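You operate a simulated robot arm through the tools that you are given. There is no shell and no other tool. Be economical: measure what you need, move in short steps, check, and stop when the job is done.

Carry out the task below with a simulated robot arm. There is one attempt and no reset: what you move stays moved.

## Task
Pour one dose of mix into the sample mould and start the cure.
Fine: swing the mould arm back over its drip tray, slide the lid shut and clamp it before you press CURE; spill nothing. Where these are worked on the way, their far stop is far enough and under half their travel is too little: mould arm.

Only the result counts: the job must be done as asked and must still hold three seconds after the hand-in. Knocking over, shifting, dropping, spilling or breaking anything else fails it. Lids that push on must go on centred and level and be pressed home; caps that screw on are set level and turned clockwise until they are tight.

## Robot
A 7-joint arm with a fingered hand, fixed in place. Base frame: the origin is at the foot of the arm, x ahead of it, y to its left, z up; the work surface is at about z = 825. Readings come in mm, degrees, newtons and seconds.
Its first joint turns from -166.0 to 166.0 degrees. Payload 4 kg.
Tool frame: the origin (TCP) lies between the finger pads and is the grasp point; the fingertips stand 30 mm ahead of it; z points along the fingers, y is the line along which they close. Largest opening 104 mm; the body of the gripper starts 35 mm behind the TCP. The gripper is a hand of 4 fingers: y runs from the thumb to the fingers, the wrist lies at [-15, -113, -190] in the tool frame, and closing takes about 1.5 s.
Orientation is told as [roll, pitch, yaw] about the base's x, y, z axes, in that order, counted from this pose: with the fingers straight down and the wrist toward the robot, the tool's x, y and z point along [0, 1, 0], [1, 0, 0] and [0, 0, -1] of the base frame.

## Interface
- The arm moves only by the tool play_rows. Its argument "targets" is a list that holds one entry, the list of rows, each a list of 6 numbers: the shift along the base's x, y, z in units of 300 mm (1.0 is 300 mm), then the turn, a rotation vector about the base's x, y, z in units of 120 degrees (1.0 is 120 degrees). In form: [[[tx, ty, tz, rx, ry, rz], ...]]. A call has 1 to 20 rows; each row is the pose to reach, as a shift and turn from the pose commanded when the call began. "gripper" is the closure in counts, from 0 (fully open) to 255 (shut), set as the call begins (left out, the last holds). A call with a number of a shift or a turn outside -1 to 1 is refused whole. Rows are played at 5 a second. More than 50 mm and 8.6 degrees between two rows, or a gripper value outside its range, and nothing of the call is played. A pose out of reach is approached as far as the arm can. The call stops where the force on the tool passes 40 N (or 10 N more than at its start, if that is more) or the arm is blocked; 0.2 s more then pass. Each finger travels about 153 mm/s and halts on what it meets, pressing with about 23 N; the grip force reading is that of the motor and also rises with nothing between the fingers. The clock runs only during rows and for 0.2 s after the last one: add rows that repeat a pose to give the fingers time. It gives the time, the measured TCP pose, the force on the tool (base axes), the opening and the grip force at its end, in the units of the frame above (readings bear some noise), with the torque about the TCP (base axes, N m) and any sound that the robot's microphone picked up.
- Cameras (640 x 400 px; columns grow to the right, rows downward): "scene" is fixed at [399.2, 499, 1624.7]; the picture's right is [-0.80, -0.60, 0.00], its down [-0.40, 0.54, -0.74] and it looks along [0.44, -0.59, -0.68] (base axes); focal length 372 px, centre (320, 200). "wrist" rides on the gripper at [61, -92, -130] in the tool frame; the picture's right is [-0.81, 0.28, -0.52], its down [-0.53, -0.71, 0.46] and it looks along [-0.24, 0.64, 0.72] (tool axes); focal length 275 px, centre (320, 200).
- camera(camera): a new picture of that camera. No time passes.
- finger_targets(index, middle, ring, thumb_bend, thumb_turn): sets how far each is bent, from 0 (flat) to 100 (curled in); at 30 the hand is open as for a grip, at 70 the pads meet at the TCP. One left out holds its place. A second passes; each finger stops where it meets its share of the squeeze, and holds until it gets a number again. A gripper value or a shape takes the hand back. It gives what a move gives, with no picture; readings hold the bend of each and the force on the fingers (four entries, about 0 where the hand has none), thumb and palm. thumb_turn goes from beside the hand (0) to across from the fingers (100), as for a grip.
- set_grasp(shape): the hand has 4 fingers and takes this shape, open, in about a second: jaw (thumb against the fingers, like two jaws); tri (thumb and two fingers); tip (a fingertip pinch); poke (one finger out to press); point (the index stretched); flat (the hand flat); cup (the hand cupped); fist (a fist). The gripper value then closes the fingers along that shape, each until it touches; the sizes above hold for jaw. It gives what a move gives, with no picture.
- probe_pixels(camera, pixels): for up to 12 pixels [column, row] of the newest picture of that camera ("zoom" is the newest enlarged one), the place [x, y, z] in the base frame of the surface seen there, good to about 2 mm. No time passes.
- inspect(camera, box): a new picture of the part [left, top, right, bottom] of that camera's present view, enlarged. No time passes.
- finish_job(): hands the job in; it is judged then, once.

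Work in short steps. Measure before you move; look again where a grasp or a placing could have gone wrong, and mend it. You have 80 turns and 38 pictures in all, those below and enlarged ones among them. Open the gripper and draw the arm clear of the work before you hand the job in, unless the task says otherwise; then end with one line.

The tools are called by a JSON object that holds its "method" and its "body". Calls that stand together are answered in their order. play_rows: Moves the arm, as the interface text tells. Its arguments: {"type":"object","properties":{"targets":{"type":"array","items":{"type":"array","items":{"type":"array","items":{"type":"number"}}}},"gripper":{"type":"number"}},"required":["targets"]} The other tools are called the same way: set_grasp (shape) gives the hand a shape; finger_targets (index, middle, ring, thumb_bend, thumb_turn) moves the fingers one by one; camera (camera) takes a picture; probe_pixels (camera, pixels) gives the place of the surface under pixels of a picture; inspect (camera, box) takes an enlarged picture of a part of a camera's view; finish_job () hands the job in.

At the start:

```text
time: 0.0
tcp_pos: [712.6, -184.5, 1188.3]
ee_rot: [0.0, 0.0, 0.0]
force: [0.0, 0.2, 0.7]
moment: [-0.01, -0.03, 0.02]
finger_gap: 103.7
gripper_force: 0.0
shape: jaw
bend: [30.0, 30.0, 30.0, 30.0, 98.0]
finger forces: [0.0, 0.1, 0.0, 0.0, 0.0, 0.0]
```

scene: 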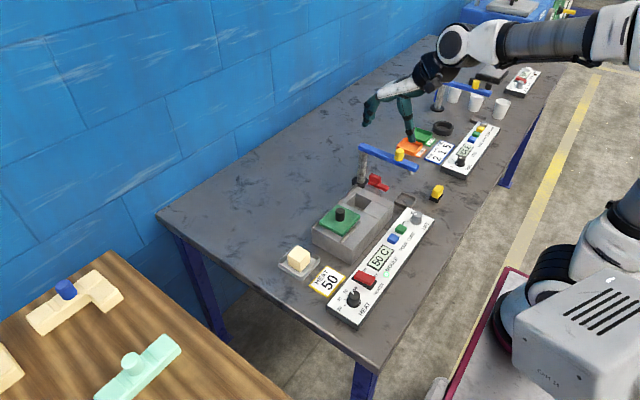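
wrist: 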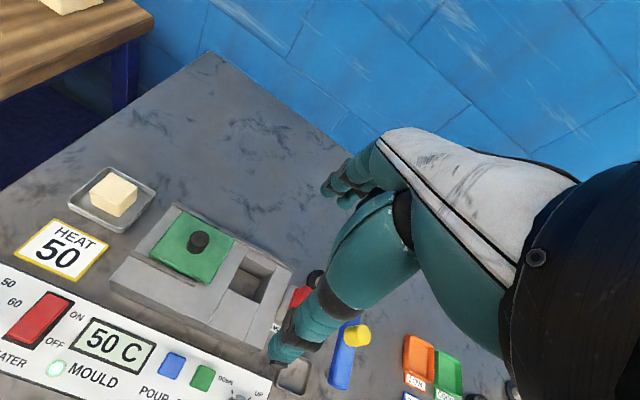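

The scene shows a machine with a panel (50 C, MOULD, POUR...), a block with a green lid, a blue arm and a second station farther off. I enlarge both regions.

{"method": "inspect", "body": {"camera": "scene", "box": [270, 130, 450, 330]}}

{"method": "inspect", "body": {"camera": "scene", "box": [380, 50, 560, 180]}}

{"method": "inspect", "body": {"camera": "wrist", "box": [0, 160, 480, 400]}}

```text
2.00 times, centred on (360, 230) of scene
```

zoom: 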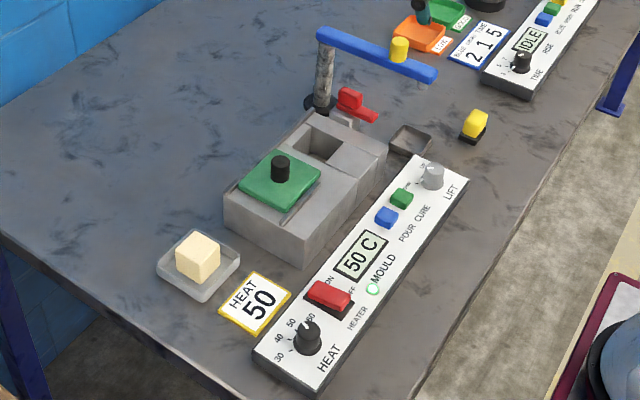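

```text
3.08 times, centred on (470, 115) of scene
```

zoom: 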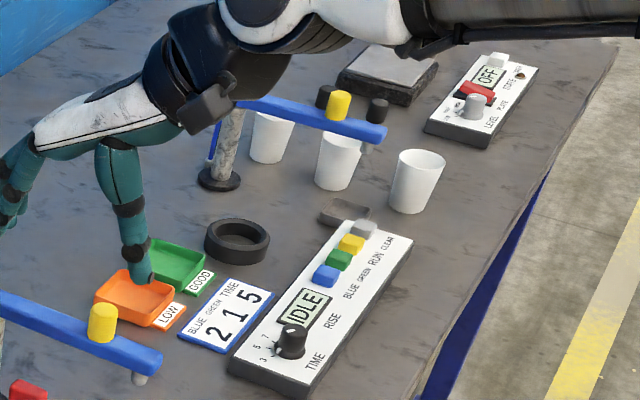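

```text
1.33 times, centred on (240, 280) of wrist
```

zoom: 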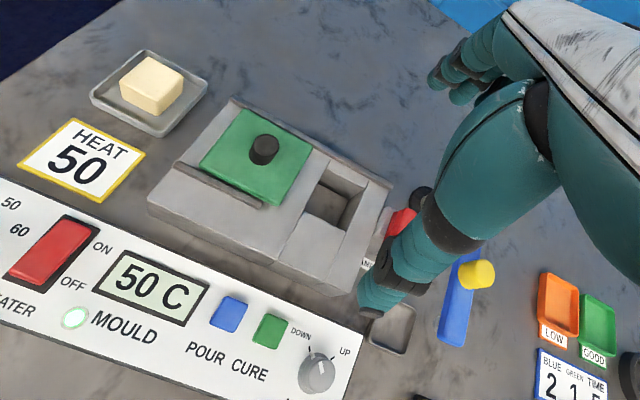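

I probe the features of the near station.

{"method": "inspect", "body": {"camera": "scene", "box": [340, 135, 450, 235]}}

{"method": "inspect", "body": {"camera": "scene", "box": [305, 185, 445, 325]}}

{"method": "probe_pixels", "body": {"camera": "scene", "pixels": [[362, 180], [361, 149], [399, 155], [417, 167], [405, 199], [339, 213], [357, 202], [377, 180], [416, 215], [403, 228], [392, 238], [437, 190]]}}

```text
4.00 times, centred on (395, 185) of scene
```

zoom: 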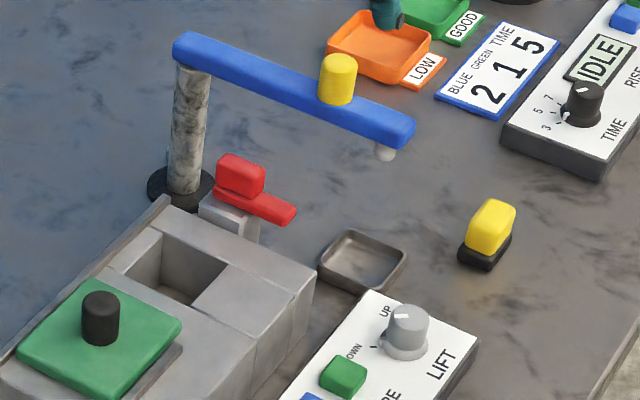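

```text
2.86 times, centred on (375, 255) of scene
```

zoom: 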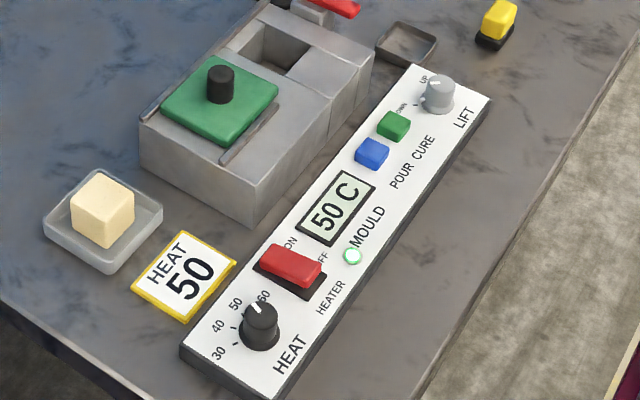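

```text
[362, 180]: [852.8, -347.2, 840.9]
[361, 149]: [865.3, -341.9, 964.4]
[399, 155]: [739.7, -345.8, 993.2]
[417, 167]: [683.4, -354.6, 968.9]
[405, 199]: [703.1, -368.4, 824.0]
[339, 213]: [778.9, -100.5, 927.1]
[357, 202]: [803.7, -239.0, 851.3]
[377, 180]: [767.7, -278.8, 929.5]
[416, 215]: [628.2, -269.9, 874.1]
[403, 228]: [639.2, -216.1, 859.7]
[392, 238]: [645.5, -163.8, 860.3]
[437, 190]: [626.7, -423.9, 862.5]
```

The blue arm now ends at about (690,-353) over the tray at (703,-368), and its post stands at (855,-347). I move the hand back and sideways for a clear wrist view of the mould, clamp and LIFT dial.

{"method": "play_rows", "body": {"targets": [[[-0.1, -0.1, 0.05, 0, 0, 0], [-0.15, -0.23, 0.1, 0, 0, 0], [-0.2, -0.36, 0.1, 0, 0, 0], [-0.2, -0.5, 0.1, 0, 0, 0]]]}}

{"method": "camera", "body": {"camera": "wrist"}}

```text
time: 1.0
tcp_pos: [652.6, -333.7, 1217.5]
ee_rot: [-0.1, 0.0, 0.0]
force: [-1.0, 0.2, -0.1]
moment: [0.0, 0.0, 0.01]
finger_gap: 103.5
gripper_force: 0.1
shape: jaw
bend: [30.0, 30.0, 30.0, 30.0, 98.0]
finger forces: [0.1, 0.0, 0.0, 0.1, 0.1, 0.1]
```

```text
30 pictures are left
```

wrist: 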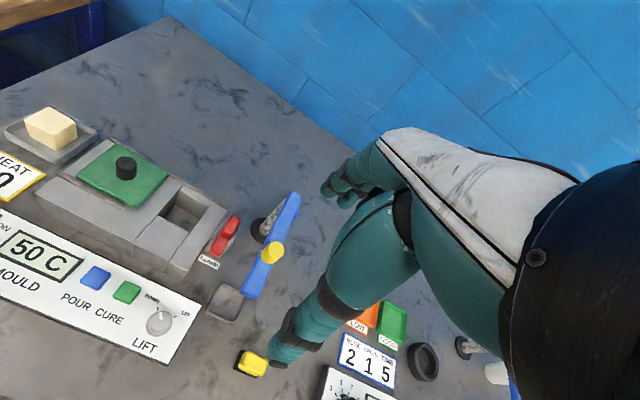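

The clamp is at (225,235), the LIFT dial at (160,320) and the cavity at (185,213). I zoom on these.

{"method": "inspect", "body": {"camera": "wrist", "box": [120, 180, 310, 300]}}

{"method": "inspect", "body": {"camera": "wrist", "box": [70, 250, 230, 350]}}

{"method": "probe_pixels", "body": {"camera": "wrist", "pixels": [[185, 213], [192, 206], [160, 238], [125, 163], [124, 180], [228, 224], [216, 246], [273, 248], [290, 200], [249, 292], [225, 302], [160, 316]]}}

```text
3.33 times, centred on (215, 240) of wrist
```

zoom: 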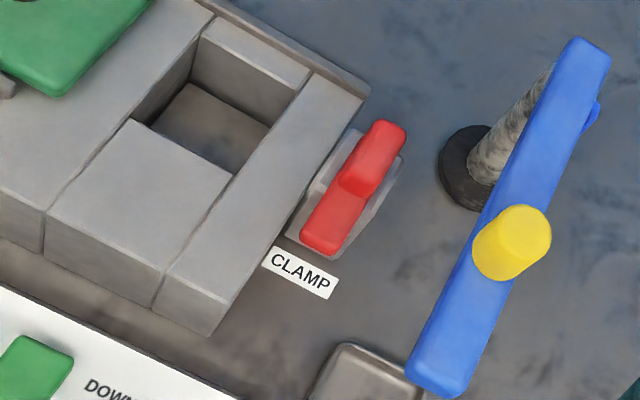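

```text
4.00 times, centred on (150, 300) of wrist
```

zoom: 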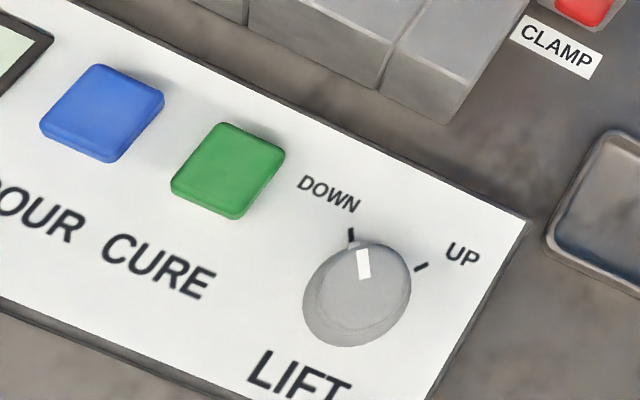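

```text
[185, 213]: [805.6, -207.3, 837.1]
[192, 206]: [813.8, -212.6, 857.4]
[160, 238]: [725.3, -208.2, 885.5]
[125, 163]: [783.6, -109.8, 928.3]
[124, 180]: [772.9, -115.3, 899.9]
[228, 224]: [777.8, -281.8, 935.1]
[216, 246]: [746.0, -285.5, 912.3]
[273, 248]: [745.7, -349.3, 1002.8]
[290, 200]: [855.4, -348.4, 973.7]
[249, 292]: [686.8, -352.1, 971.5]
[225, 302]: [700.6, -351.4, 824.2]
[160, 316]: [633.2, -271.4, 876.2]
```

LIFT points to DOWN and the cavity is empty (floor z≈837); the beam runs along x at y≈-350, top z≈972, with the knob at x≈745. I turn the hand 90° so thumb and fingers will straddle the beam, and stop above it.

{"method": "play_rows", "body": {"targets": [[[0.03, -0.005, 0, 0, 0, 0.065], [0.06, -0.01, 0, 0, 0, 0.13], [0.09, -0.015, 0, 0, 0, 0.195], [0.12, -0.02, 0, 0, 0, 0.26], [0.15, -0.025, 0, 0, 0, 0.325], [0.18, -0.03, 0, 0, 0, 0.39], [0.21, -0.035, 0, 0, 0, 0.455], [0.24, -0.04, 0, 0, 0, 0.52], [0.27, -0.045, 0, 0, 0, 0.585], [0.3, -0.05, -0.1, 0, 0, 0.65], [0.307, -0.05, -0.2, 0, 0, 0.715], [0.307, -0.05, -0.35, 0, 0, 0.75], [0.307, -0.05, -0.4, 0, 0, 0.75], [0.307, -0.05, -0.4, 0, 0, 0.75]]]}}

{"method": "camera", "body": {"camera": "wrist"}}

{"method": "camera", "body": {"camera": "scene"}}

```text
time: 4.0
tcp_pos: [747.3, -350.6, 1096.7]
ee_rot: [0.0, 0.0, 89.9]
force: [-0.4, -1.0, -0.1]
moment: [-0.04, 0.01, -0.03]
finger_gap: 103.5
gripper_force: 0.1
shape: jaw
bend: [30.0, 30.0, 30.0, 30.0, 98.0]
finger forces: [0.1, 0.1, 0.0, 0.0, 0.0, 0.0]
```

```text
27 pictures are left
```

wrist: 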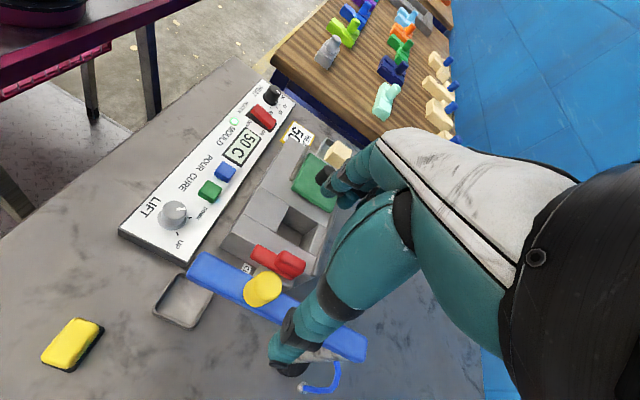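

```text
26 pictures are left
```

scene: 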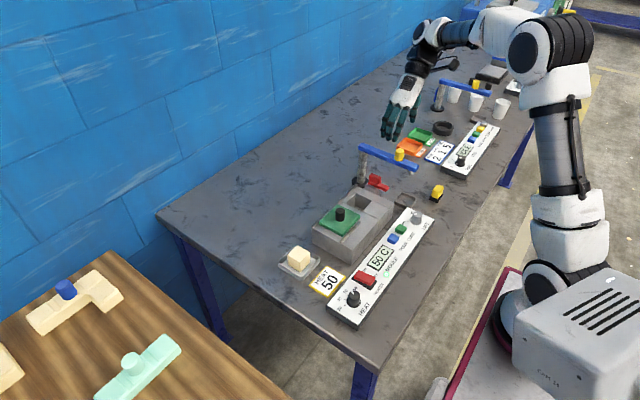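

The hand is above the beam. I check where thumb tip and fingertips are.

{"method": "probe_pixels", "body": {"camera": "wrist", "pixels": [[275, 352], [290, 365], [300, 330], [322, 175], [345, 200], [262, 288], [205, 262], [350, 345], [264, 254], [290, 262], [308, 381], [300, 180]]}}

```text
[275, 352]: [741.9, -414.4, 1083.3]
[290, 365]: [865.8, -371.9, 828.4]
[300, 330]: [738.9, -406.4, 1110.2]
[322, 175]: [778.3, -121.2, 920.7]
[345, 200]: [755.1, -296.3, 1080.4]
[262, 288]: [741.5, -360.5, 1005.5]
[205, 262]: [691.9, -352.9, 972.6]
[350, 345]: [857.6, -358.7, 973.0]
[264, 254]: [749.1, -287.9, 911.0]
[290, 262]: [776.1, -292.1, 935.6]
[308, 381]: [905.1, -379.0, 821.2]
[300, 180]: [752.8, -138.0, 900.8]
```

Thumb (y≈-410) and fingers (y≈-297) clear the beam at y≈-350. I descend 110 mm and then close partly.

{"method": "play_rows", "body": {"targets": [[[0, 0, -0.12, 0, 0, 0], [0, 0, -0.24, 0, 0, 0], [0, 0, -0.36, 0, 0, 0]]]}}

{"method": "play_rows", "body": {"targets": [[[0, 0, 0, 0, 0, 0], [0, 0, 0, 0, 0, 0], [0, 0, 0, 0, 0, 0], [0, 0, 0, 0, 0, 0]]], "gripper": 130}}

{"method": "camera", "body": {"camera": "wrist"}}

```text
time: 4.8
tcp_pos: [744.6, -352.2, 989.6]
ee_rot: [0.0, 0.0, 90.1]
force: [0.2, -0.6, 0.2]
moment: [0.0, -0.01, 0.02]
finger_gap: 104.1
gripper_force: 0.1
shape: jaw
bend: [30.0, 30.0, 30.0, 30.0, 98.0]
finger forces: [0.0, 0.0, 0.1, 0.0, 0.1, 0.1]
```

```text
time: 5.8
tcp_pos: [744.9, -350.4, 991.0]
ee_rot: [0.0, 0.0, 90.0]
force: [-0.1, 0.3, -0.3]
moment: [-0.03, 0.01, -0.02]
finger_gap: 51.1
gripper_force: 0.0
shape: jaw
bend: [74.0, 45.0, 41.0, 70.0, 100.0]
finger forces: [0.0, 0.1, 0.0, 0.1, 0.0, 0.1]
```

```text
25 pictures are left
```

wrist: 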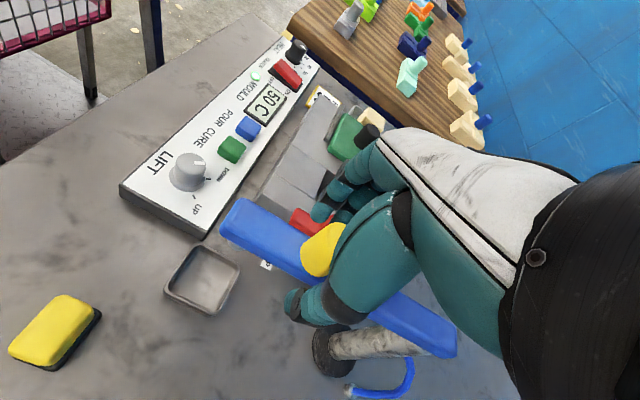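

Thumb and fingers straddle the knob/beam. I swing along the arc around the post (radius ~110 mm) about 65° toward the mould.

{"method": "play_rows", "body": {"targets": [[[0.0016, 0.0345, 0, 0, 0, -0.045], [0.0065, 0.0687, 0, 0, 0, -0.09], [0.0146, 0.1023, 0, 0, 0, -0.135], [0.0257, 0.135, 0, 0, 0, -0.18], [0.04, 0.1665, 0, 0, 0, -0.225], [0.0571, 0.1965, 0, 0, 0, -0.27], [0.0769, 0.2247, 0, 0, 0, -0.315], [0.0994, 0.251, 0, 0, 0, -0.36], [0.1242, 0.2751, 0, 0, 0, -0.405], [0.1512, 0.2967, 0, 0, 0, -0.45], [0.18, 0.3156, 0, 0, 0, -0.495], [0.2106, 0.3318, 0, 0, 0, -0.54]]]}}

{"method": "camera", "body": {"camera": "scene"}}

```text
time: 8.4
tcp_pos: [807.0, -251.2, 991.0]
ee_rot: [0.0, -0.1, 25.1]
force: [-0.8, 0.4, 0.0]
moment: [0.02, 0.03, 0.03]
finger_gap: 51.3
gripper_force: 0.1
shape: jaw
bend: [74.0, 45.0, 41.0, 70.0, 100.0]
finger forces: [0.0, 0.1, 0.0, 0.1, 0.0, 0.0]
```

```text
24 pictures are left
```

scene: 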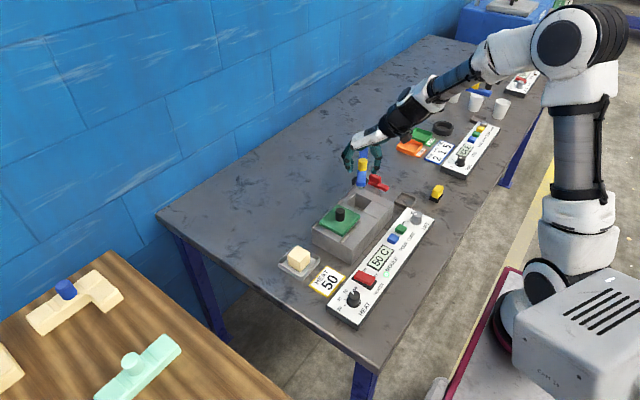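

The beam now points to the mould (360,170 in the picture). I zoom and probe its end.

{"method": "inspect", "body": {"camera": "scene", "box": [325, 135, 415, 225]}}

{"method": "probe_pixels", "body": {"camera": "zoom", "pixels": [[262, 150], [265, 175], [265, 210], [200, 260], [270, 300], [330, 270], [262, 230], [300, 280], [210, 280]]}}

```text
4.44 times, centred on (370, 180) of scene
```

zoom: 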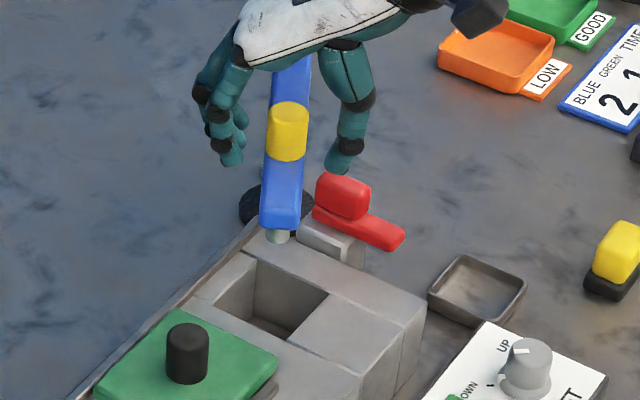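

```text
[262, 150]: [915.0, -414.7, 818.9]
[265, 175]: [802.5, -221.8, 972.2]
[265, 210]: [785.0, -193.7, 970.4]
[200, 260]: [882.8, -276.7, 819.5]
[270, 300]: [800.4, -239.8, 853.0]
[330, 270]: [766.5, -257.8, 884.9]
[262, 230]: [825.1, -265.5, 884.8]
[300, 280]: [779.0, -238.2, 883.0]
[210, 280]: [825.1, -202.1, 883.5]
```

The beam end is at about (785,-194) with no force felt. I measure the cavity rim to compare.

{"method": "probe_pixels", "body": {"camera": "zoom", "pixels": [[258, 256], [332, 293], [212, 303], [280, 340], [300, 335], [225, 310], [278, 238], [285, 320], [240, 325]]}}

```text
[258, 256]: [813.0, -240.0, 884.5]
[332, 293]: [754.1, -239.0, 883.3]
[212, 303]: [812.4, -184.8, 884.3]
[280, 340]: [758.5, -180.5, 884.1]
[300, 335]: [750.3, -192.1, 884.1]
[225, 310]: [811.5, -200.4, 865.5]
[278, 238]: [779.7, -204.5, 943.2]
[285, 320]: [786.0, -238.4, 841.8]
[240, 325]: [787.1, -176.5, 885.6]
```

The nozzle (~(783,-207)) stands over the cavity centre (~(785,-211)). I open the hand, lift straight up, then go toward the POUR button while turning yaw back to 0.

{"method": "play_rows", "body": {"targets": [[[0, 0, 0, 0, 0, 0], [0, 0, 0, 0, 0, 0], [0, 0, 0, 0, 0, 0], [0, 0, 0.12, 0, 0, 0], [0, 0, 0.25, 0, 0, 0], [0, 0, 0.4, 0, 0, 0], [-0.13, 0.07, 0.45, 0, 0, -0.06], [-0.26, 0.14, 0.45, 0, 0, -0.12], [-0.39, 0.21, 0.45, 0, 0, -0.18], [-0.5, 0.28, 0.45, 0, 0, -0.21], [-0.54, 0.28, 0.3, 0, 0, -0.21], [-0.54, 0.28, 0.15, 0, 0, -0.21]]], "gripper": 0}}

{"method": "set_grasp", "body": {"shape": "poke"}}

{"method": "camera", "body": {"camera": "wrist"}}

{"method": "inspect", "body": {"camera": "scene", "box": [310, 110, 470, 270]}}

```text
time: 11.0
tcp_pos: [647.4, -165.6, 1035.1]
ee_rot: [0.1, 0.0, 0.0]
force: [-0.5, 0.8, -0.6]
moment: [0.0, 0.0, 0.01]
finger_gap: 103.7
gripper_force: 0.1
shape: jaw
bend: [30.0, 30.0, 30.0, 30.0, 98.0]
finger forces: [0.1, 0.0, 0.1, 0.0, 0.0, 0.0]
```

```text
time: 11.9
tcp_pos: [647.5, -165.8, 1036.4]
ee_rot: [-0.1, 0.1, 0.0]
force: [0.6, -0.2, 0.2]
moment: [-0.01, 0.0, -0.01]
finger_gap: 0.0
gripper_force: 0.2
shape: poke
bend: [70.0, 70.0, 99.0, 100.0, 100.0]
finger forces: [0.0, 0.1, 0.0, 0.1, 0.0, 0.0]
```

```text
22 pictures are left
```

wrist: 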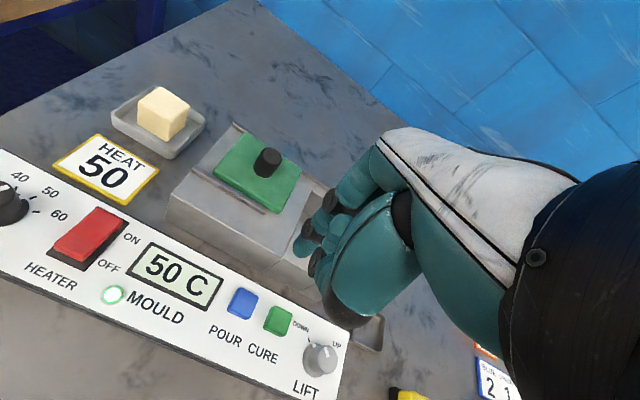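

```text
2.50 times, centred on (390, 190) of scene
```

zoom: 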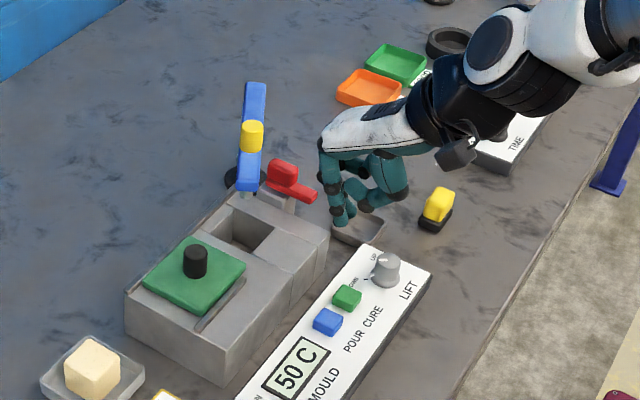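

The poke finger tip is near zoom (343,220). I probe it and the buttons.

{"method": "probe_pixels", "body": {"camera": "zoom", "pixels": [[343, 220], [343, 213], [350, 208], [338, 216], [365, 207], [327, 322], [347, 297]]}}

{"method": "probe_pixels", "body": {"camera": "wrist", "pixels": [[242, 302], [278, 319], [304, 245], [315, 260], [320, 285], [345, 315], [330, 215], [257, 310]]}}

```text
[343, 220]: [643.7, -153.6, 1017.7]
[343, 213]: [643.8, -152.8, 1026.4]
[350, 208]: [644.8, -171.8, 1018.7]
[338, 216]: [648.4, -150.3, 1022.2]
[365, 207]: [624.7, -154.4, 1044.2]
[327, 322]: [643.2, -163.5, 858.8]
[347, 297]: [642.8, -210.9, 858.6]
```

```text
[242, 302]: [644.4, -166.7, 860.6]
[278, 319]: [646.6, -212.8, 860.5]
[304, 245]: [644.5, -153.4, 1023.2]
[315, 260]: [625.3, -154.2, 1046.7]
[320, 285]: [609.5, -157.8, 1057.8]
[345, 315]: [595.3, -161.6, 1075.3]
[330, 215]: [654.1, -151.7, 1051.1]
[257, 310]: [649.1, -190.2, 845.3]
```

Two fingertips stick out (y≈-153 and -172). I curl the middle finger to leave only one.

{"method": "finger_targets", "body": {"middle": 100}}

{"method": "inspect", "body": {"camera": "scene", "box": [375, 140, 435, 200]}}

```text
time: 12.9
tcp_pos: [647.5, -164.8, 1035.3]
ee_rot: [0.1, -0.1, 0.0]
force: [-1.2, 0.2, 0.5]
moment: [-0.03, 0.02, 0.0]
finger_gap: 30.0
gripper_force: 0.1
shape: fingers
bend: [70.0, 100.0, 99.0, 100.0, 100.0]
finger forces: [0.0, 0.0, 0.1, 0.0, 0.0, 0.1]
```

```text
6.67 times, centred on (405, 170) of scene
```

zoom: 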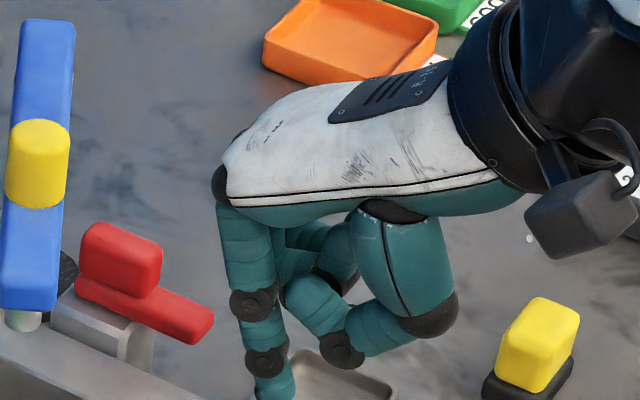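

One finger remains, tip near zoom (275,388). I probe it.

{"method": "probe_pixels", "body": {"camera": "zoom", "pixels": [[275, 392], [275, 380], [290, 375], [262, 385], [330, 350]]}}

{"method": "inspect", "body": {"camera": "wrist", "box": [220, 160, 420, 340]}}

```text
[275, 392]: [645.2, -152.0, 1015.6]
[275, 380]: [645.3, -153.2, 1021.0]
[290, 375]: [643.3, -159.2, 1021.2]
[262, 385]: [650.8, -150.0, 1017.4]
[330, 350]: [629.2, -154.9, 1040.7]
```

```text
2.22 times, centred on (320, 250) of wrist
```

zoom: 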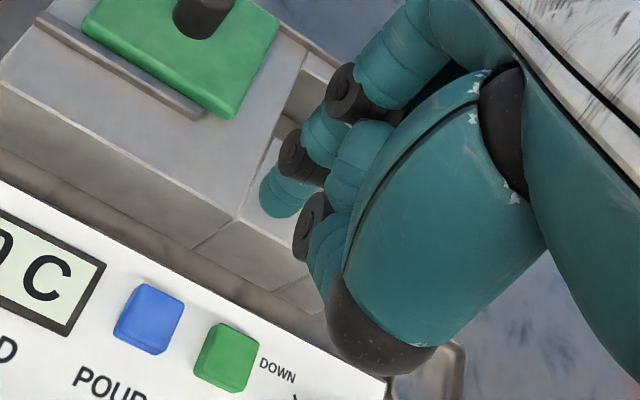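

The tip is about (650,-160), bottom ~1008; POUR top is (645,-165,861). I shift (-5,-6) and descend to just above it.

{"method": "play_rows", "body": {"targets": [[[-0.017, -0.02, -0.12, 0, 0, 0], [-0.017, -0.02, -0.24, 0, 0, 0], [-0.017, -0.02, -0.36, 0, 0, 0], [-0.017, -0.02, -0.44, 0, 0, 0]]]}}

{"method": "inspect", "body": {"camera": "scene", "box": [360, 190, 440, 260]}}

```text
time: 13.9
tcp_pos: [669.8, -184.3, 909.7]
ee_rot: [0.0, 0.1, 0.0]
force: [-0.4, -1.1, -0.4]
moment: [-0.01, -0.03, 0.05]
finger_gap: 30.1
gripper_force: 0.2
shape: fingers
bend: [70.0, 100.0, 99.0, 100.0, 100.0]
finger forces: [0.0, 0.0, 0.0, 0.0, 0.1, 0.1]
out of reach, approached as far as the arm can: row 2, 3, 4
```

```text
5.71 times, centred on (400, 225) of scene
```

zoom: 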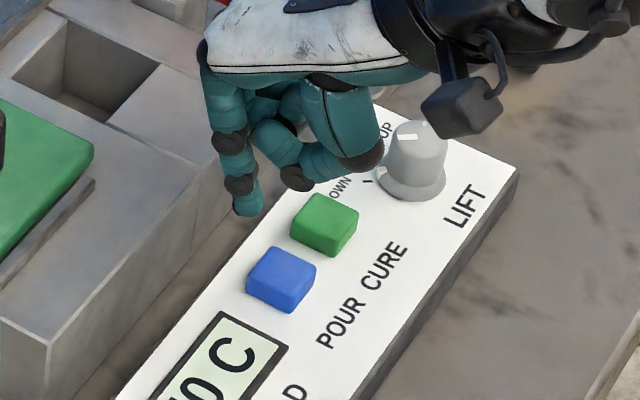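

The pose is out of reach (too near the base), so I rise and turn the hand to yaw -90°, which puts the wrist at a larger radius.

{"method": "play_rows", "body": {"targets": [[[0, 0, 0.15, 0, 0, 0], [0, 0, 0.3, 0, 0, -0.07], [0, 0, 0.3, 0, 0, -0.14], [0, 0, 0.3, 0, 0, -0.21], [0, 0, 0.3, 0, 0, -0.28], [0, 0, 0.3, 0, 0, -0.35], [0, 0, 0.3, 0, 0, -0.42], [0, 0, 0.3, 0, 0, -0.49], [0, 0, 0.3, 0, 0, -0.56], [0, 0, 0.3, 0, 0, -0.63], [0, 0, 0.3, 0, 0, -0.7], [0, 0, 0.3, 0, 0, -0.75], [0, 0, 0.3, 0, 0, -0.75]]]}}

```text
time: 16.7
tcp_pos: [671.1, -183.1, 998.7]
ee_rot: [-0.1, 0.0, -90.1]
force: [0.5, -0.6, 0.1]
moment: [0.0, 0.01, -0.01]
finger_gap: 29.9
gripper_force: 0.0
shape: fingers
bend: [70.0, 100.0, 99.0, 100.0, 100.0]
finger forces: [0.1, 0.1, 0.1, 0.0, 0.0, 0.0]
out of reach, approached as far as the arm can: row 2
```

Now at yaw -90, TCP (671,-183,999). I move so the tip stands ~15 mm above POUR.

{"method": "play_rows", "body": {"targets": [[[-0.103, 0.07, 0, 0, 0, 0], [-0.103, 0.07, -0.15, 0, 0, 0], [-0.103, 0.07, -0.3, 0, 0, 0]]]}}

{"method": "inspect", "body": {"camera": "scene", "box": [340, 180, 440, 260]}}

{"method": "camera", "body": {"camera": "wrist"}}

```text
time: 17.5
tcp_pos: [638.7, -158.9, 908.3]
ee_rot: [0.1, 0.0, -90.1]
force: [-0.8, -0.4, 0.3]
moment: [-0.02, -0.05, 0.0]
finger_gap: 29.9
gripper_force: 0.0
shape: fingers
bend: [70.0, 100.0, 99.0, 100.0, 100.0]
finger forces: [0.0, 0.0, 0.0, 0.1, 0.0, 0.1]
```

```text
5.00 times, centred on (390, 220) of scene
```

zoom: 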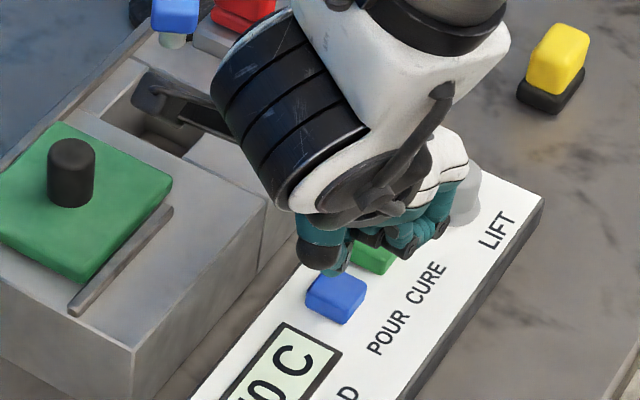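

```text
16 pictures are left
```

wrist: 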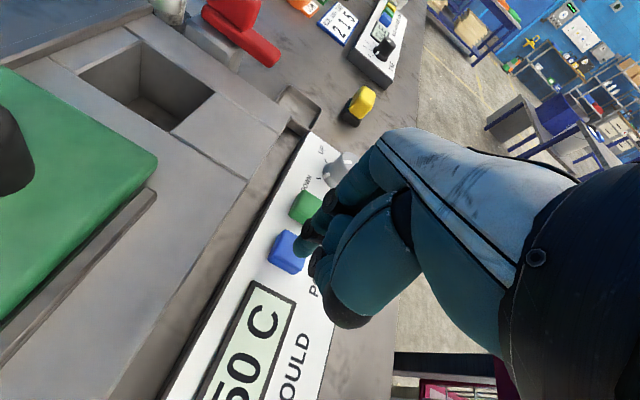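

I probe the fingertip (≈(305,240)) and the button in the wrist view.

{"method": "probe_pixels", "body": {"camera": "wrist", "pixels": [[303, 238], [300, 248], [312, 232], [308, 244], [286, 247], [300, 208], [345, 310], [314, 262]]}}

```text
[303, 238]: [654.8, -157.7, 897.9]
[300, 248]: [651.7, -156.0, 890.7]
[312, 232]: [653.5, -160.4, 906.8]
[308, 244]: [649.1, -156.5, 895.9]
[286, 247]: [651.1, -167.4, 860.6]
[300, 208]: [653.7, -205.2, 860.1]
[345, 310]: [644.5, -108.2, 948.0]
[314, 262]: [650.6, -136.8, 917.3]
```

The fingertip axis is at about (647,-163), above POUR (645,-165). I press down gently in small steps.

{"method": "play_rows", "body": {"targets": [[[0, 0, -0.03, 0, 0, 0], [0, 0, -0.045, 0, 0, 0], [0, 0, -0.055, 0, 0, 0], [0, 0, -0.065, 0, 0, 0]]]}}

```text
time: 18.5
tcp_pos: [641.6, -161.4, 888.6]
ee_rot: [-0.1, 0.1, -90.0]
force: [0.2, -0.3, 2.2]
moment: [-0.03, 0.01, 0.02]
finger_gap: 29.5
gripper_force: 1.0
shape: fingers
bend: [70.0, 100.0, 99.0, 100.0, 100.0]
finger forces: [1.0, 0.0, 0.0, 0.0, 0.0, 0.0]
```

Contact begins (2 N on the index). I press a few millimetres further and then return.

{"method": "play_rows", "body": {"targets": [[[0, 0, -0.01, 0, 0, 0], [0, 0, -0.02, 0, 0, 0], [0, 0, -0.027, 0, 0, 0]]]}}

```text
time: 19.3
tcp_pos: [641.1, -161.6, 882.6]
ee_rot: [0.1, -0.1, -90.0]
force: [-0.5, -4.0, 15.3]
moment: [-0.22, -0.1, -0.05]
finger_gap: 29.5
gripper_force: 8.6
shape: fingers
bend: [70.0, 100.0, 99.0, 100.0, 100.0]
finger forces: [16.1, 0.1, 0.0, 0.0, 0.0, 0.0]
heard: click
```

A click was heard. I rise and look.

{"method": "play_rows", "body": {"targets": [[[0, 0, 0.08, 0, 0, 0], [0, 0, 0.2, 0, 0, 0], [0, 0, 0.35, 0, 0, 0], [0, 0, 0.5, 0, 0, 0], [0, 0, 0.5, 0, 0, 0], [0, 0, 0.5, 0, 0, 0], [0, 0, 0.5, 0, 0, 0]]]}}

{"method": "camera", "body": {"camera": "wrist"}}

```text
time: 20.9
tcp_pos: [640.5, -162.1, 1029.1]
ee_rot: [0.0, 0.0, -90.0]
force: [-0.1, -0.4, 0.3]
moment: [0.0, -0.01, 0.01]
finger_gap: 30.1
gripper_force: 0.0
shape: fingers
bend: [70.0, 100.0, 99.0, 100.0, 100.0]
finger forces: [0.0, 0.0, 0.0, 0.0, 0.0, 0.1]
```

```text
15 pictures are left
```

wrist: 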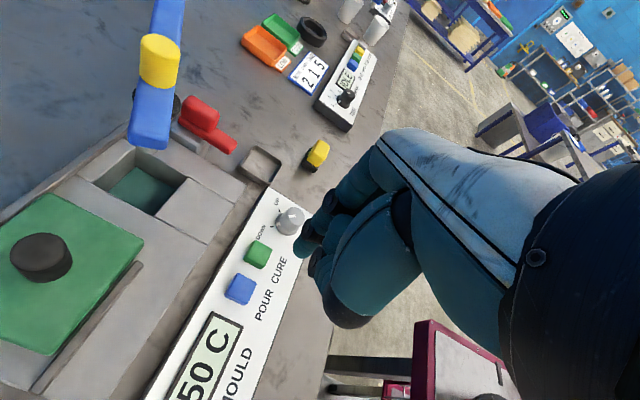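

Green mix is now in the cavity. I reopen the hand as a jaw, rise, and go back above the beam with yaw 25°.

{"method": "set_grasp", "body": {"shape": "jaw"}}

{"method": "play_rows", "body": {"targets": [[[0, 0, 0.1, 0, 0, 0.06], [0, 0, 0.2, 0, 0, 0.12], [0, 0, 0.3, 0, 0, 0.18], [0.03, -0.02, 0.35, 0, 0, 0.24], [0.08, -0.04, 0.35, 0, 0, 0.3], [0.13, -0.07, 0.35, 0, 0, 0.36], [0.18, -0.1, 0.35, 0, 0, 0.42], [0.23, -0.13, 0.35, 0, 0, 0.48], [0.28, -0.16, 0.35, 0, 0, 0.54], [0.33, -0.19, 0.35, 0, 0, 0.6], [0.38, -0.22, 0.35, 0, 0, 0.66], [0.43, -0.25, 0.35, 0, 0, 0.72], [0.48, -0.28, 0.35, 0, 0, 0.78], [0.53, -0.293, 0.35, 0, 0, 0.84], [0.555, -0.293, 0.35, 0, 0, 0.9], [0.555, -0.293, 0.3, 0, 0, 0.9583], [0.555, -0.293, 0.25, 0, 0, 0.9583], [0.555, -0.293, 0.25, 0, 0, 0.9583]]]}}

{"method": "camera", "body": {"camera": "wrist"}}

```text
time: 21.8
tcp_pos: [641.0, -162.5, 1028.7]
ee_rot: [-0.1, 0.0, -90.0]
force: [-0.2, -0.6, 0.3]
moment: [0.02, 0.02, 0.0]
finger_gap: 103.9
gripper_force: 0.0
shape: jaw
bend: [30.0, 30.0, 30.0, 30.0, 98.0]
finger forces: [0.1, 0.0, 0.0, 0.0, 0.0, 0.0]
```

```text
time: 25.6
tcp_pos: [807.9, -250.9, 1106.4]
ee_rot: [0.0, 0.0, 24.9]
force: [-0.2, 0.0, 0.4]
moment: [-0.02, -0.03, -0.01]
finger_gap: 103.8
gripper_force: 0.0
shape: jaw
bend: [30.0, 30.0, 30.0, 30.0, 97.0]
finger forces: [0.0, 0.0, 0.0, 0.0, 0.0, 0.1]
out of reach, approached as far as the arm can: row 10, 11
```

```text
14 pictures are left
```

wrist: 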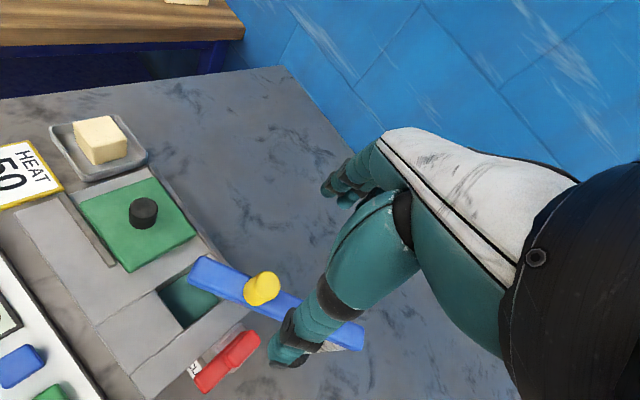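

The view matches the earlier straddle (knob at (262,288)). I descend, close partly and swing the arm back.

{"method": "play_rows", "body": {"targets": [[[0, 0, -0.13, 0, 0, 0], [0, 0, -0.26, 0, 0, 0], [0, 0, -0.38, 0, 0, 0]]]}}

{"method": "play_rows", "body": {"targets": [[[0, 0, 0, 0, 0, 0], [0, 0, 0, 0, 0, 0], [0, 0, 0, 0, 0, 0], [0, 0, 0, 0, 0, 0], [-0.0306, -0.0162, 0, 0, 0, 0.045], [-0.0594, -0.0351, 0, 0, 0, 0.09], [-0.0864, -0.0567, 0, 0, 0, 0.135], [-0.1112, -0.0808, 0, 0, 0, 0.18], [-0.1337, -0.1071, 0, 0, 0, 0.225], [-0.1535, -0.1353, 0, 0, 0, 0.27], [-0.1706, -0.1653, 0, 0, 0, 0.315], [-0.1849, -0.1968, 0, 0, 0, 0.36], [-0.196, -0.2295, 0, 0, 0, 0.405], [-0.2041, -0.2631, 0, 0, 0, 0.45], [-0.209, -0.2973, 0, 0, 0, 0.495], [-0.2106, -0.3318, 0, 0, 0, 0.54]]], "gripper": 130}}

{"method": "inspect", "body": {"camera": "scene", "box": [330, 130, 450, 220]}}

```text
time: 26.4
tcp_pos: [806.3, -250.5, 992.7]
ee_rot: [0.1, 0.0, 25.1]
force: [0.3, 0.0, -0.5]
moment: [0.01, 0.01, 0.02]
finger_gap: 104.0
gripper_force: 0.0
shape: jaw
bend: [30.0, 30.0, 30.0, 30.0, 97.0]
finger forces: [0.1, 0.1, 0.0, 0.0, 0.0, 0.0]
```

```text
time: 29.8
tcp_pos: [568.4, 42.1, 1005.5]
ee_rot: [-1.3, 2.1, 82.8]
force: [0.0, 0.5, -0.4]
moment: [-0.03, -0.03, -0.01]
finger_gap: 51.3
gripper_force: 0.0
shape: jaw
bend: [74.0, 45.0, 42.0, 70.0, 100.0]
finger forces: [0.0, 0.0, 0.0, 0.0, 0.0, 0.0]
out of reach, approached as far as the arm can: row 5, 6, 7, 8, 9, 10, 11, 12, 13, 14, 15, 16
```

```text
4.44 times, centred on (390, 175) of scene
```

zoom: 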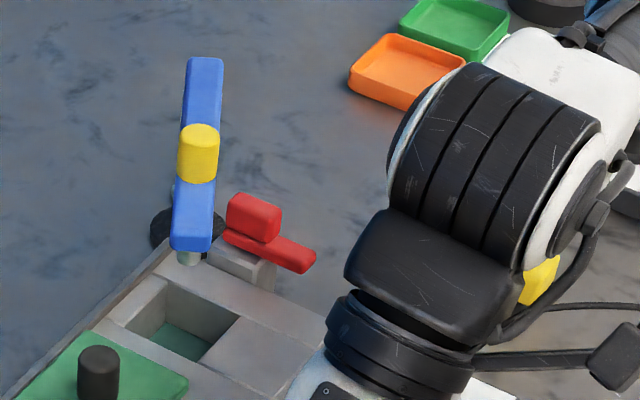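

The arm ran into a joint limit and went astray to (568,42,1005); the beam stayed at the mould. I look at the whole scene for damage.

{"method": "camera", "body": {"camera": "scene"}}

```text
12 pictures are left
```

scene: 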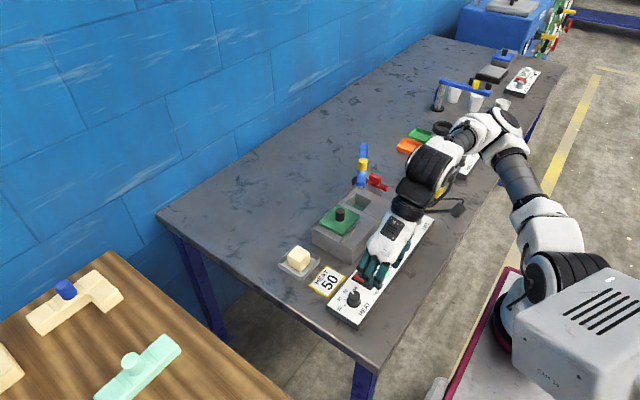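

Nothing was disturbed; the hand hovers over the panel. I rise first, unwinding the yaw.

{"method": "play_rows", "body": {"targets": [[[0, 0, 0.12, 0, 0, -0.03], [0, 0, 0.24, 0, 0, -0.09], [0.0, 0, 0.36, 0, 0, -0.15], [0.0, 0, 0.48, 0, 0, -0.21], [0.0, 0, 0.6, 0, 0, -0.27], [0, 0, 0.6, 0, 0, -0.33], [0, 0, 0.6, 0, 0, -0.39], [0, 0, 0.6, 0, 0, -0.45]]]}}

```text
time: 31.6
tcp_pos: [558.5, 43.7, 1188.0]
ee_rot: [-1.0, 2.0, 28.7]
force: [0.1, 0.5, 0.1]
moment: [0.06, -0.01, 0.0]
finger_gap: 51.3
gripper_force: 0.0
shape: jaw
bend: [74.0, 45.0, 42.0, 70.0, 100.0]
finger forces: [0.1, 0.1, 0.0, 0.0, 0.1, 0.0]
```

That worked. I go on to the start pose (712,-184,1188), yaw 0.

{"method": "play_rows", "body": {"targets": [[[0.06, -0.09, 0, 0, 0, -0.04], [0.12, -0.18, 0, 0, 0, -0.08], [0.18, -0.27, 0, 0, 0, -0.12], [0.24, -0.36, 0, 0, 0, -0.16], [0.3, -0.45, 0, 0, 0, -0.2], [0.36, -0.54, 0, 0, 0, -0.24], [0.42, -0.63, 0, 0, 0, -0.24], [0.48, -0.72, 0, 0, 0, -0.24], [0.513, -0.76, 0, 0, 0, -0.24]]], "gripper": 0}}

{"method": "camera", "body": {"camera": "scene"}}

```text
time: 33.6
tcp_pos: [711.0, -184.2, 1188.3]
ee_rot: [-1.2, 2.1, 0.0]
force: [0.4, -0.7, 0.5]
moment: [-0.01, 0.01, -0.01]
finger_gap: 103.7
gripper_force: 0.1
shape: jaw
bend: [30.0, 30.0, 30.0, 30.0, 98.0]
finger forces: [0.0, 0.1, 0.0, 0.0, 0.0, 0.0]
```

```text
11 pictures are left
```

scene: 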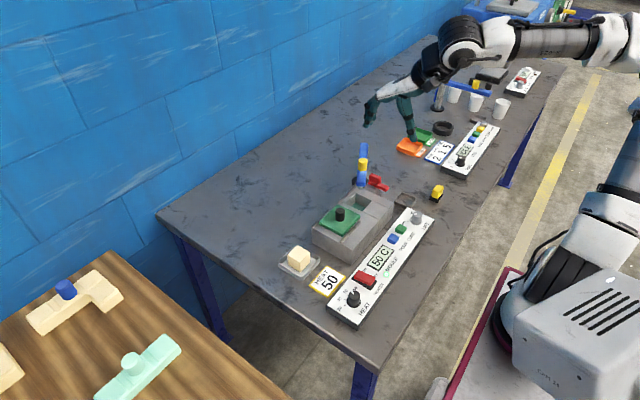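

Config looks like the start. I correct the small tilt and repeat the original route to (652,-334,1218), then turn to yaw 90 above the tray side.

{"method": "play_rows", "body": {"targets": [[[-0.05, -0.1, 0.05, 0.01, -0.0175, 0], [-0.12, -0.23, 0.1, 0.01, -0.0175, 0], [-0.2, -0.36, 0.1, 0.01, -0.0175, 0], [-0.2, -0.5, 0.1, 0.01, -0.0175, 0]]]}}

{"method": "play_rows", "body": {"targets": [[[0.03, -0.005, 0, 0, 0, 0.065], [0.06, -0.01, 0, 0, 0, 0.13], [0.09, -0.015, 0, 0, 0, 0.195], [0.12, -0.02, 0, 0, 0, 0.26], [0.15, -0.025, 0, 0, 0, 0.325], [0.18, -0.03, 0, 0, 0, 0.39], [0.21, -0.035, 0, 0, 0, 0.455], [0.24, -0.04, 0, 0, 0, 0.52], [0.27, -0.045, 0, 0, 0, 0.585], [0.3, -0.05, -0.1, 0, 0, 0.65], [0.307, -0.05, -0.2, 0, 0, 0.715], [0.307, -0.05, -0.35, 0, 0, 0.75], [0.307, -0.05, -0.4, 0, 0, 0.75], [0.307, -0.05, -0.4, 0, 0, 0.75]]]}}

```text
time: 34.6
tcp_pos: [650.5, -336.4, 1217.2]
ee_rot: [0.0, 0.0, 0.0]
force: [-0.2, 0.7, 1.0]
moment: [0.02, 0.03, 0.0]
finger_gap: 103.8
gripper_force: 0.0
shape: jaw
bend: [30.0, 30.0, 30.0, 30.0, 98.0]
finger forces: [0.0, 0.1, 0.0, 0.1, 0.0, 0.0]
```

```text
time: 37.6
tcp_pos: [552.3, -113.2, 1281.3]
ee_rot: [0.1, 0.0, 90.0]
force: [0.2, -0.1, -0.8]
moment: [0.0, -0.03, 0.0]
finger_gap: 104.0
gripper_force: 0.0
shape: jaw
bend: [30.0, 30.0, 30.0, 30.0, 98.0]
finger forces: [0.0, 0.1, 0.0, 0.0, 0.0, 0.0]
out of reach, approached as far as the arm can: row 4, 5, 6, 7, 8, 9, 10, 11, 12, 13, 14
```

The elbow configuration has changed so yaw 90 isn't reachable now. I'll instead push the beam back with a single fingertip at yaw -90, which works here; first I turn back at height.

{"method": "play_rows", "body": {"targets": [[[0, 0, 0, 0, 0, -0.065], [0, 0, 0, 0, 0, -0.13], [0, 0, 0, 0, 0, -0.195], [0.03, -0.01, 0, 0, 0, -0.26], [0.07, -0.03, 0, 0, 0, -0.325], [0.12, -0.06, 0, 0, 0, -0.39], [0.18, -0.09, -0.03, 0, 0, -0.455], [0.24, -0.12, -0.06, 0, 0, -0.52], [0.3, -0.15, -0.09, 0, 0, -0.585], [0.36, -0.18, -0.12, 0, 0, -0.65], [0.42, -0.21, -0.15, 0, 0, -0.715], [0.46, -0.24, -0.2, 0, 0, -0.78], [0.49, -0.26, -0.25, 0, 0, -0.845]]]}}

{"method": "play_rows", "body": {"targets": [[[0.03, 0, 0, 0, 0, -0.06], [0.06, 0, 0, 0, 0, -0.12], [0.1, 0, 0, 0, 0, -0.18], [0.14, 0, 0, 0, 0, -0.24], [0.18, 0, 0, 0, 0, -0.3], [0.22, 0, 0, 0, 0, -0.36], [0.26, -0.02, 0, 0, 0, -0.42], [0.3, -0.03, 0, 0, 0, -0.48], [0.35, -0.03, 0, 0, 0, -0.54], [0.4, -0.03, 0, 0, 0, -0.6], [0.41, -0.03, 0, 0, 0, -0.65], [0.41, -0.03, 0, 0, 0, -0.65]]]}}

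{"method": "set_grasp", "body": {"shape": "poke"}}

{"method": "finger_targets", "body": {"middle": 100}}

```text
time: 40.4
tcp_pos: [705.9, -197.4, 1208.3]
ee_rot: [0.1, 0.0, -11.4]
force: [0.2, -0.2, 0.5]
moment: [0.02, 0.0, 0.0]
finger_gap: 103.8
gripper_force: 0.1
shape: jaw
bend: [30.0, 30.0, 30.0, 30.0, 98.0]
finger forces: [0.0, 0.0, 0.0, 0.1, 0.0, 0.1]
```

```text
time: 43.0
tcp_pos: [830.3, -206.5, 1206.5]
ee_rot: [0.1, 0.0, -89.5]
force: [-0.3, 0.2, 0.3]
moment: [-0.02, 0.01, 0.03]
finger_gap: 103.8
gripper_force: 0.1
shape: jaw
bend: [30.0, 30.0, 30.0, 30.0, 98.0]
finger forces: [0.0, 0.1, 0.0, 0.0, 0.0, 0.0]
```

```text
time: 43.9
tcp_pos: [830.7, -205.8, 1207.0]
ee_rot: [0.0, -0.1, -89.4]
force: [-0.3, -0.2, -0.7]
moment: [-0.01, 0.0, -0.01]
finger_gap: 0.0
gripper_force: 0.0
shape: poke
bend: [70.0, 70.0, 99.0, 100.0, 100.0]
finger forces: [0.1, 0.0, 0.0, 0.0, 0.0, 0.0]
```

```text
time: 44.9
tcp_pos: [829.9, -205.3, 1206.2]
ee_rot: [0.0, -0.1, -89.4]
force: [-0.6, -0.5, 0.2]
moment: [-0.01, 0.01, 0.03]
finger_gap: 29.8
gripper_force: 0.0
shape: fingers
bend: [70.0, 100.0, 99.0, 100.0, 100.0]
finger forces: [0.1, 0.0, 0.0, 0.1, 0.1, 0.0]
```

The finger will come down about 40 mm to the +x side of the beam line. I descend to TCP z≈987 and look.

{"method": "play_rows", "body": {"targets": [[[0, 0, -0.15, 0, 0, 0], [0, 0, -0.3, 0, 0, 0], [0, 0, -0.45, 0, 0, 0], [0, 0, -0.6, 0, 0, 0], [0, 0, -0.68, 0, 0, 0], [0, 0, -0.732, 0, 0, 0]]]}}

{"method": "inspect", "body": {"camera": "scene", "box": [320, 110, 430, 210]}}

```text
time: 46.3
tcp_pos: [830.0, -204.4, 987.8]
ee_rot: [0.1, 0.0, -89.3]
force: [-0.2, -1.0, 0.1]
moment: [0.03, 0.02, 0.0]
finger_gap: 30.1
gripper_force: 0.0
shape: fingers
bend: [70.0, 100.0, 99.0, 100.0, 100.0]
finger forces: [0.0, 0.0, 0.0, 0.1, 0.0, 0.0]
```

```text
4.00 times, centred on (375, 160) of scene
```

zoom: 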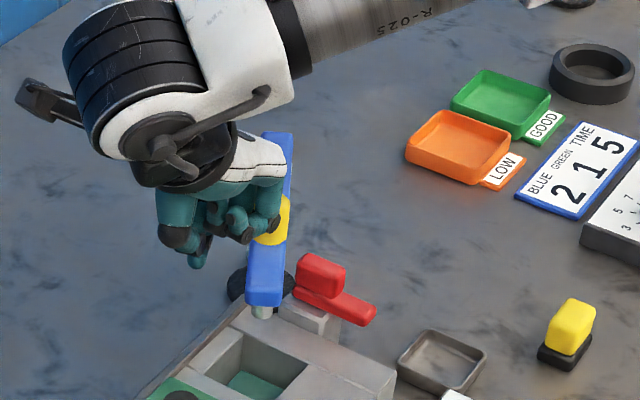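

The finger (195,262 in zoom) is left of the beam, clear of it. I push along the arc toward the tray, slowly.

{"method": "play_rows", "body": {"targets": [[[-0.04, -0.002, 0, 0, 0, 0], [-0.075, -0.003, 0, 0, 0, 0], [-0.108, -0.014, 0, 0, 0, 0], [-0.139, -0.026, 0, 0, 0, 0], [-0.17, -0.042, 0, 0, 0, 0], [-0.199, -0.059, 0, 0, 0, 0], [-0.227, -0.079, 0, 0, 0, 0], [-0.253, -0.1, 0, 0, 0, 0], [-0.279, -0.123, 0, 0, 0, 0], [-0.302, -0.147, 0, 0, 0, 0], [-0.324, -0.173, 0, 0, 0, 0], [-0.343, -0.201, 0, 0, 0, 0], [-0.361, -0.23, 0, 0, 0, 0], [-0.377, -0.26, 0, 0, 0, 0], [-0.391, -0.292, 0, 0, 0, 0], [-0.402, -0.324, 0, 0, 0, 0], [-0.414, -0.373, 0, 0, 0, 0], [-0.42, -0.407, 0, 0, 0, 0]]]}}

{"method": "camera", "body": {"camera": "scene"}}

```text
time: 50.1
tcp_pos: [703.5, -327.2, 986.8]
ee_rot: [0.0, -0.1, -89.4]
force: [0.3, 0.1, -0.1]
moment: [0.0, -0.02, 0.01]
finger_gap: 29.8
gripper_force: 0.1
shape: fingers
bend: [70.0, 100.0, 99.0, 100.0, 100.0]
finger forces: [0.1, 0.1, 0.1, 0.0, 0.1, 0.0]
```

```text
9 pictures are left
```

scene: 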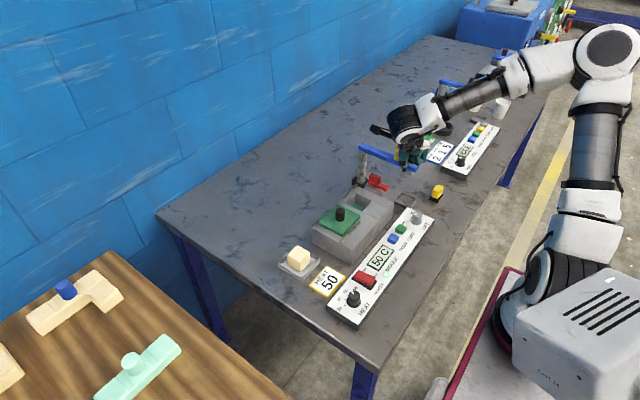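

The beam is back along x. I probe its end against the start reading (683,-355).

{"method": "probe_pixels", "body": {"camera": "scene", "pixels": [[417, 167], [418, 165], [414, 170], [412, 165], [361, 149], [400, 162], [405, 201]]}}

```text
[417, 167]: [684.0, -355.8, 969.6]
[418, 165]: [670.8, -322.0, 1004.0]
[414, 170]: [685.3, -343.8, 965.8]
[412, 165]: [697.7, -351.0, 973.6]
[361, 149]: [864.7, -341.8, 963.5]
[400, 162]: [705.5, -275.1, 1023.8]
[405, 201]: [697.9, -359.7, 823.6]
```

Same as at the start, so the arm is over its tray again. Now the lid: I probe its knob and edges.

{"method": "inspect", "body": {"camera": "scene", "box": [300, 170, 400, 250]}}

{"method": "play_rows", "body": {"targets": [[[0, 0.05, 0.05, 0, 0, 0], [0, 0.1, 0.15, 0, 0, 0], [0.05, 0.2, 0.3, 0, 0, 0]]]}}

```text
5.00 times, centred on (350, 210) of scene
```

zoom: 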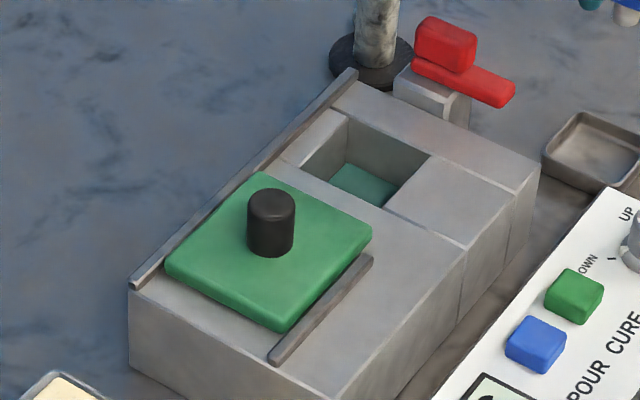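

```text
refused: row 3 steps farther than a row can; nothing moved
```

The lid lies between rails along y. I probe the knob, lid edges and rails.

{"method": "probe_pixels", "body": {"camera": "zoom", "pixels": [[271, 196], [250, 205], [292, 203], [271, 215], [270, 245], [266, 175], [168, 265], [368, 228], [280, 325], [447, 40], [490, 82], [428, 92]]}}

{"method": "play_rows", "body": {"targets": [[[0, 0.05, 0.05, 0, 0, 0], [0, 0.1, 0.15, 0, 0, 0], [0.0, 0.2, 0.25, 0, 0, 0], [0.05, 0.3, 0.3, 0, 0, 0], [0.1, 0.4, 0.3, 0, 0, 0]]]}}

```text
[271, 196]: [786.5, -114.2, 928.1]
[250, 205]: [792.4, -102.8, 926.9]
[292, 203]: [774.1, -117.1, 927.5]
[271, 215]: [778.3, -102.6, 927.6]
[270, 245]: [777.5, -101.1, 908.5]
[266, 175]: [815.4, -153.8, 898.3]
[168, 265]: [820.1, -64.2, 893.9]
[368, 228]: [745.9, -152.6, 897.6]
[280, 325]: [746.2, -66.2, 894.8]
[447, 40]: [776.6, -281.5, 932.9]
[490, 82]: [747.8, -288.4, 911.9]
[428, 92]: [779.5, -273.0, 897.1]
```

```text
time: 51.3
tcp_pos: [732.1, -208.6, 1076.4]
ee_rot: [0.0, -0.1, -89.5]
force: [-0.1, -0.3, 0.3]
moment: [0.01, 0.0, 0.02]
finger_gap: 29.6
gripper_force: 0.0
shape: fingers
bend: [70.0, 100.0, 99.0, 100.0, 100.0]
finger forces: [0.0, 0.0, 0.1, 0.0, 0.0, 0.0]
```

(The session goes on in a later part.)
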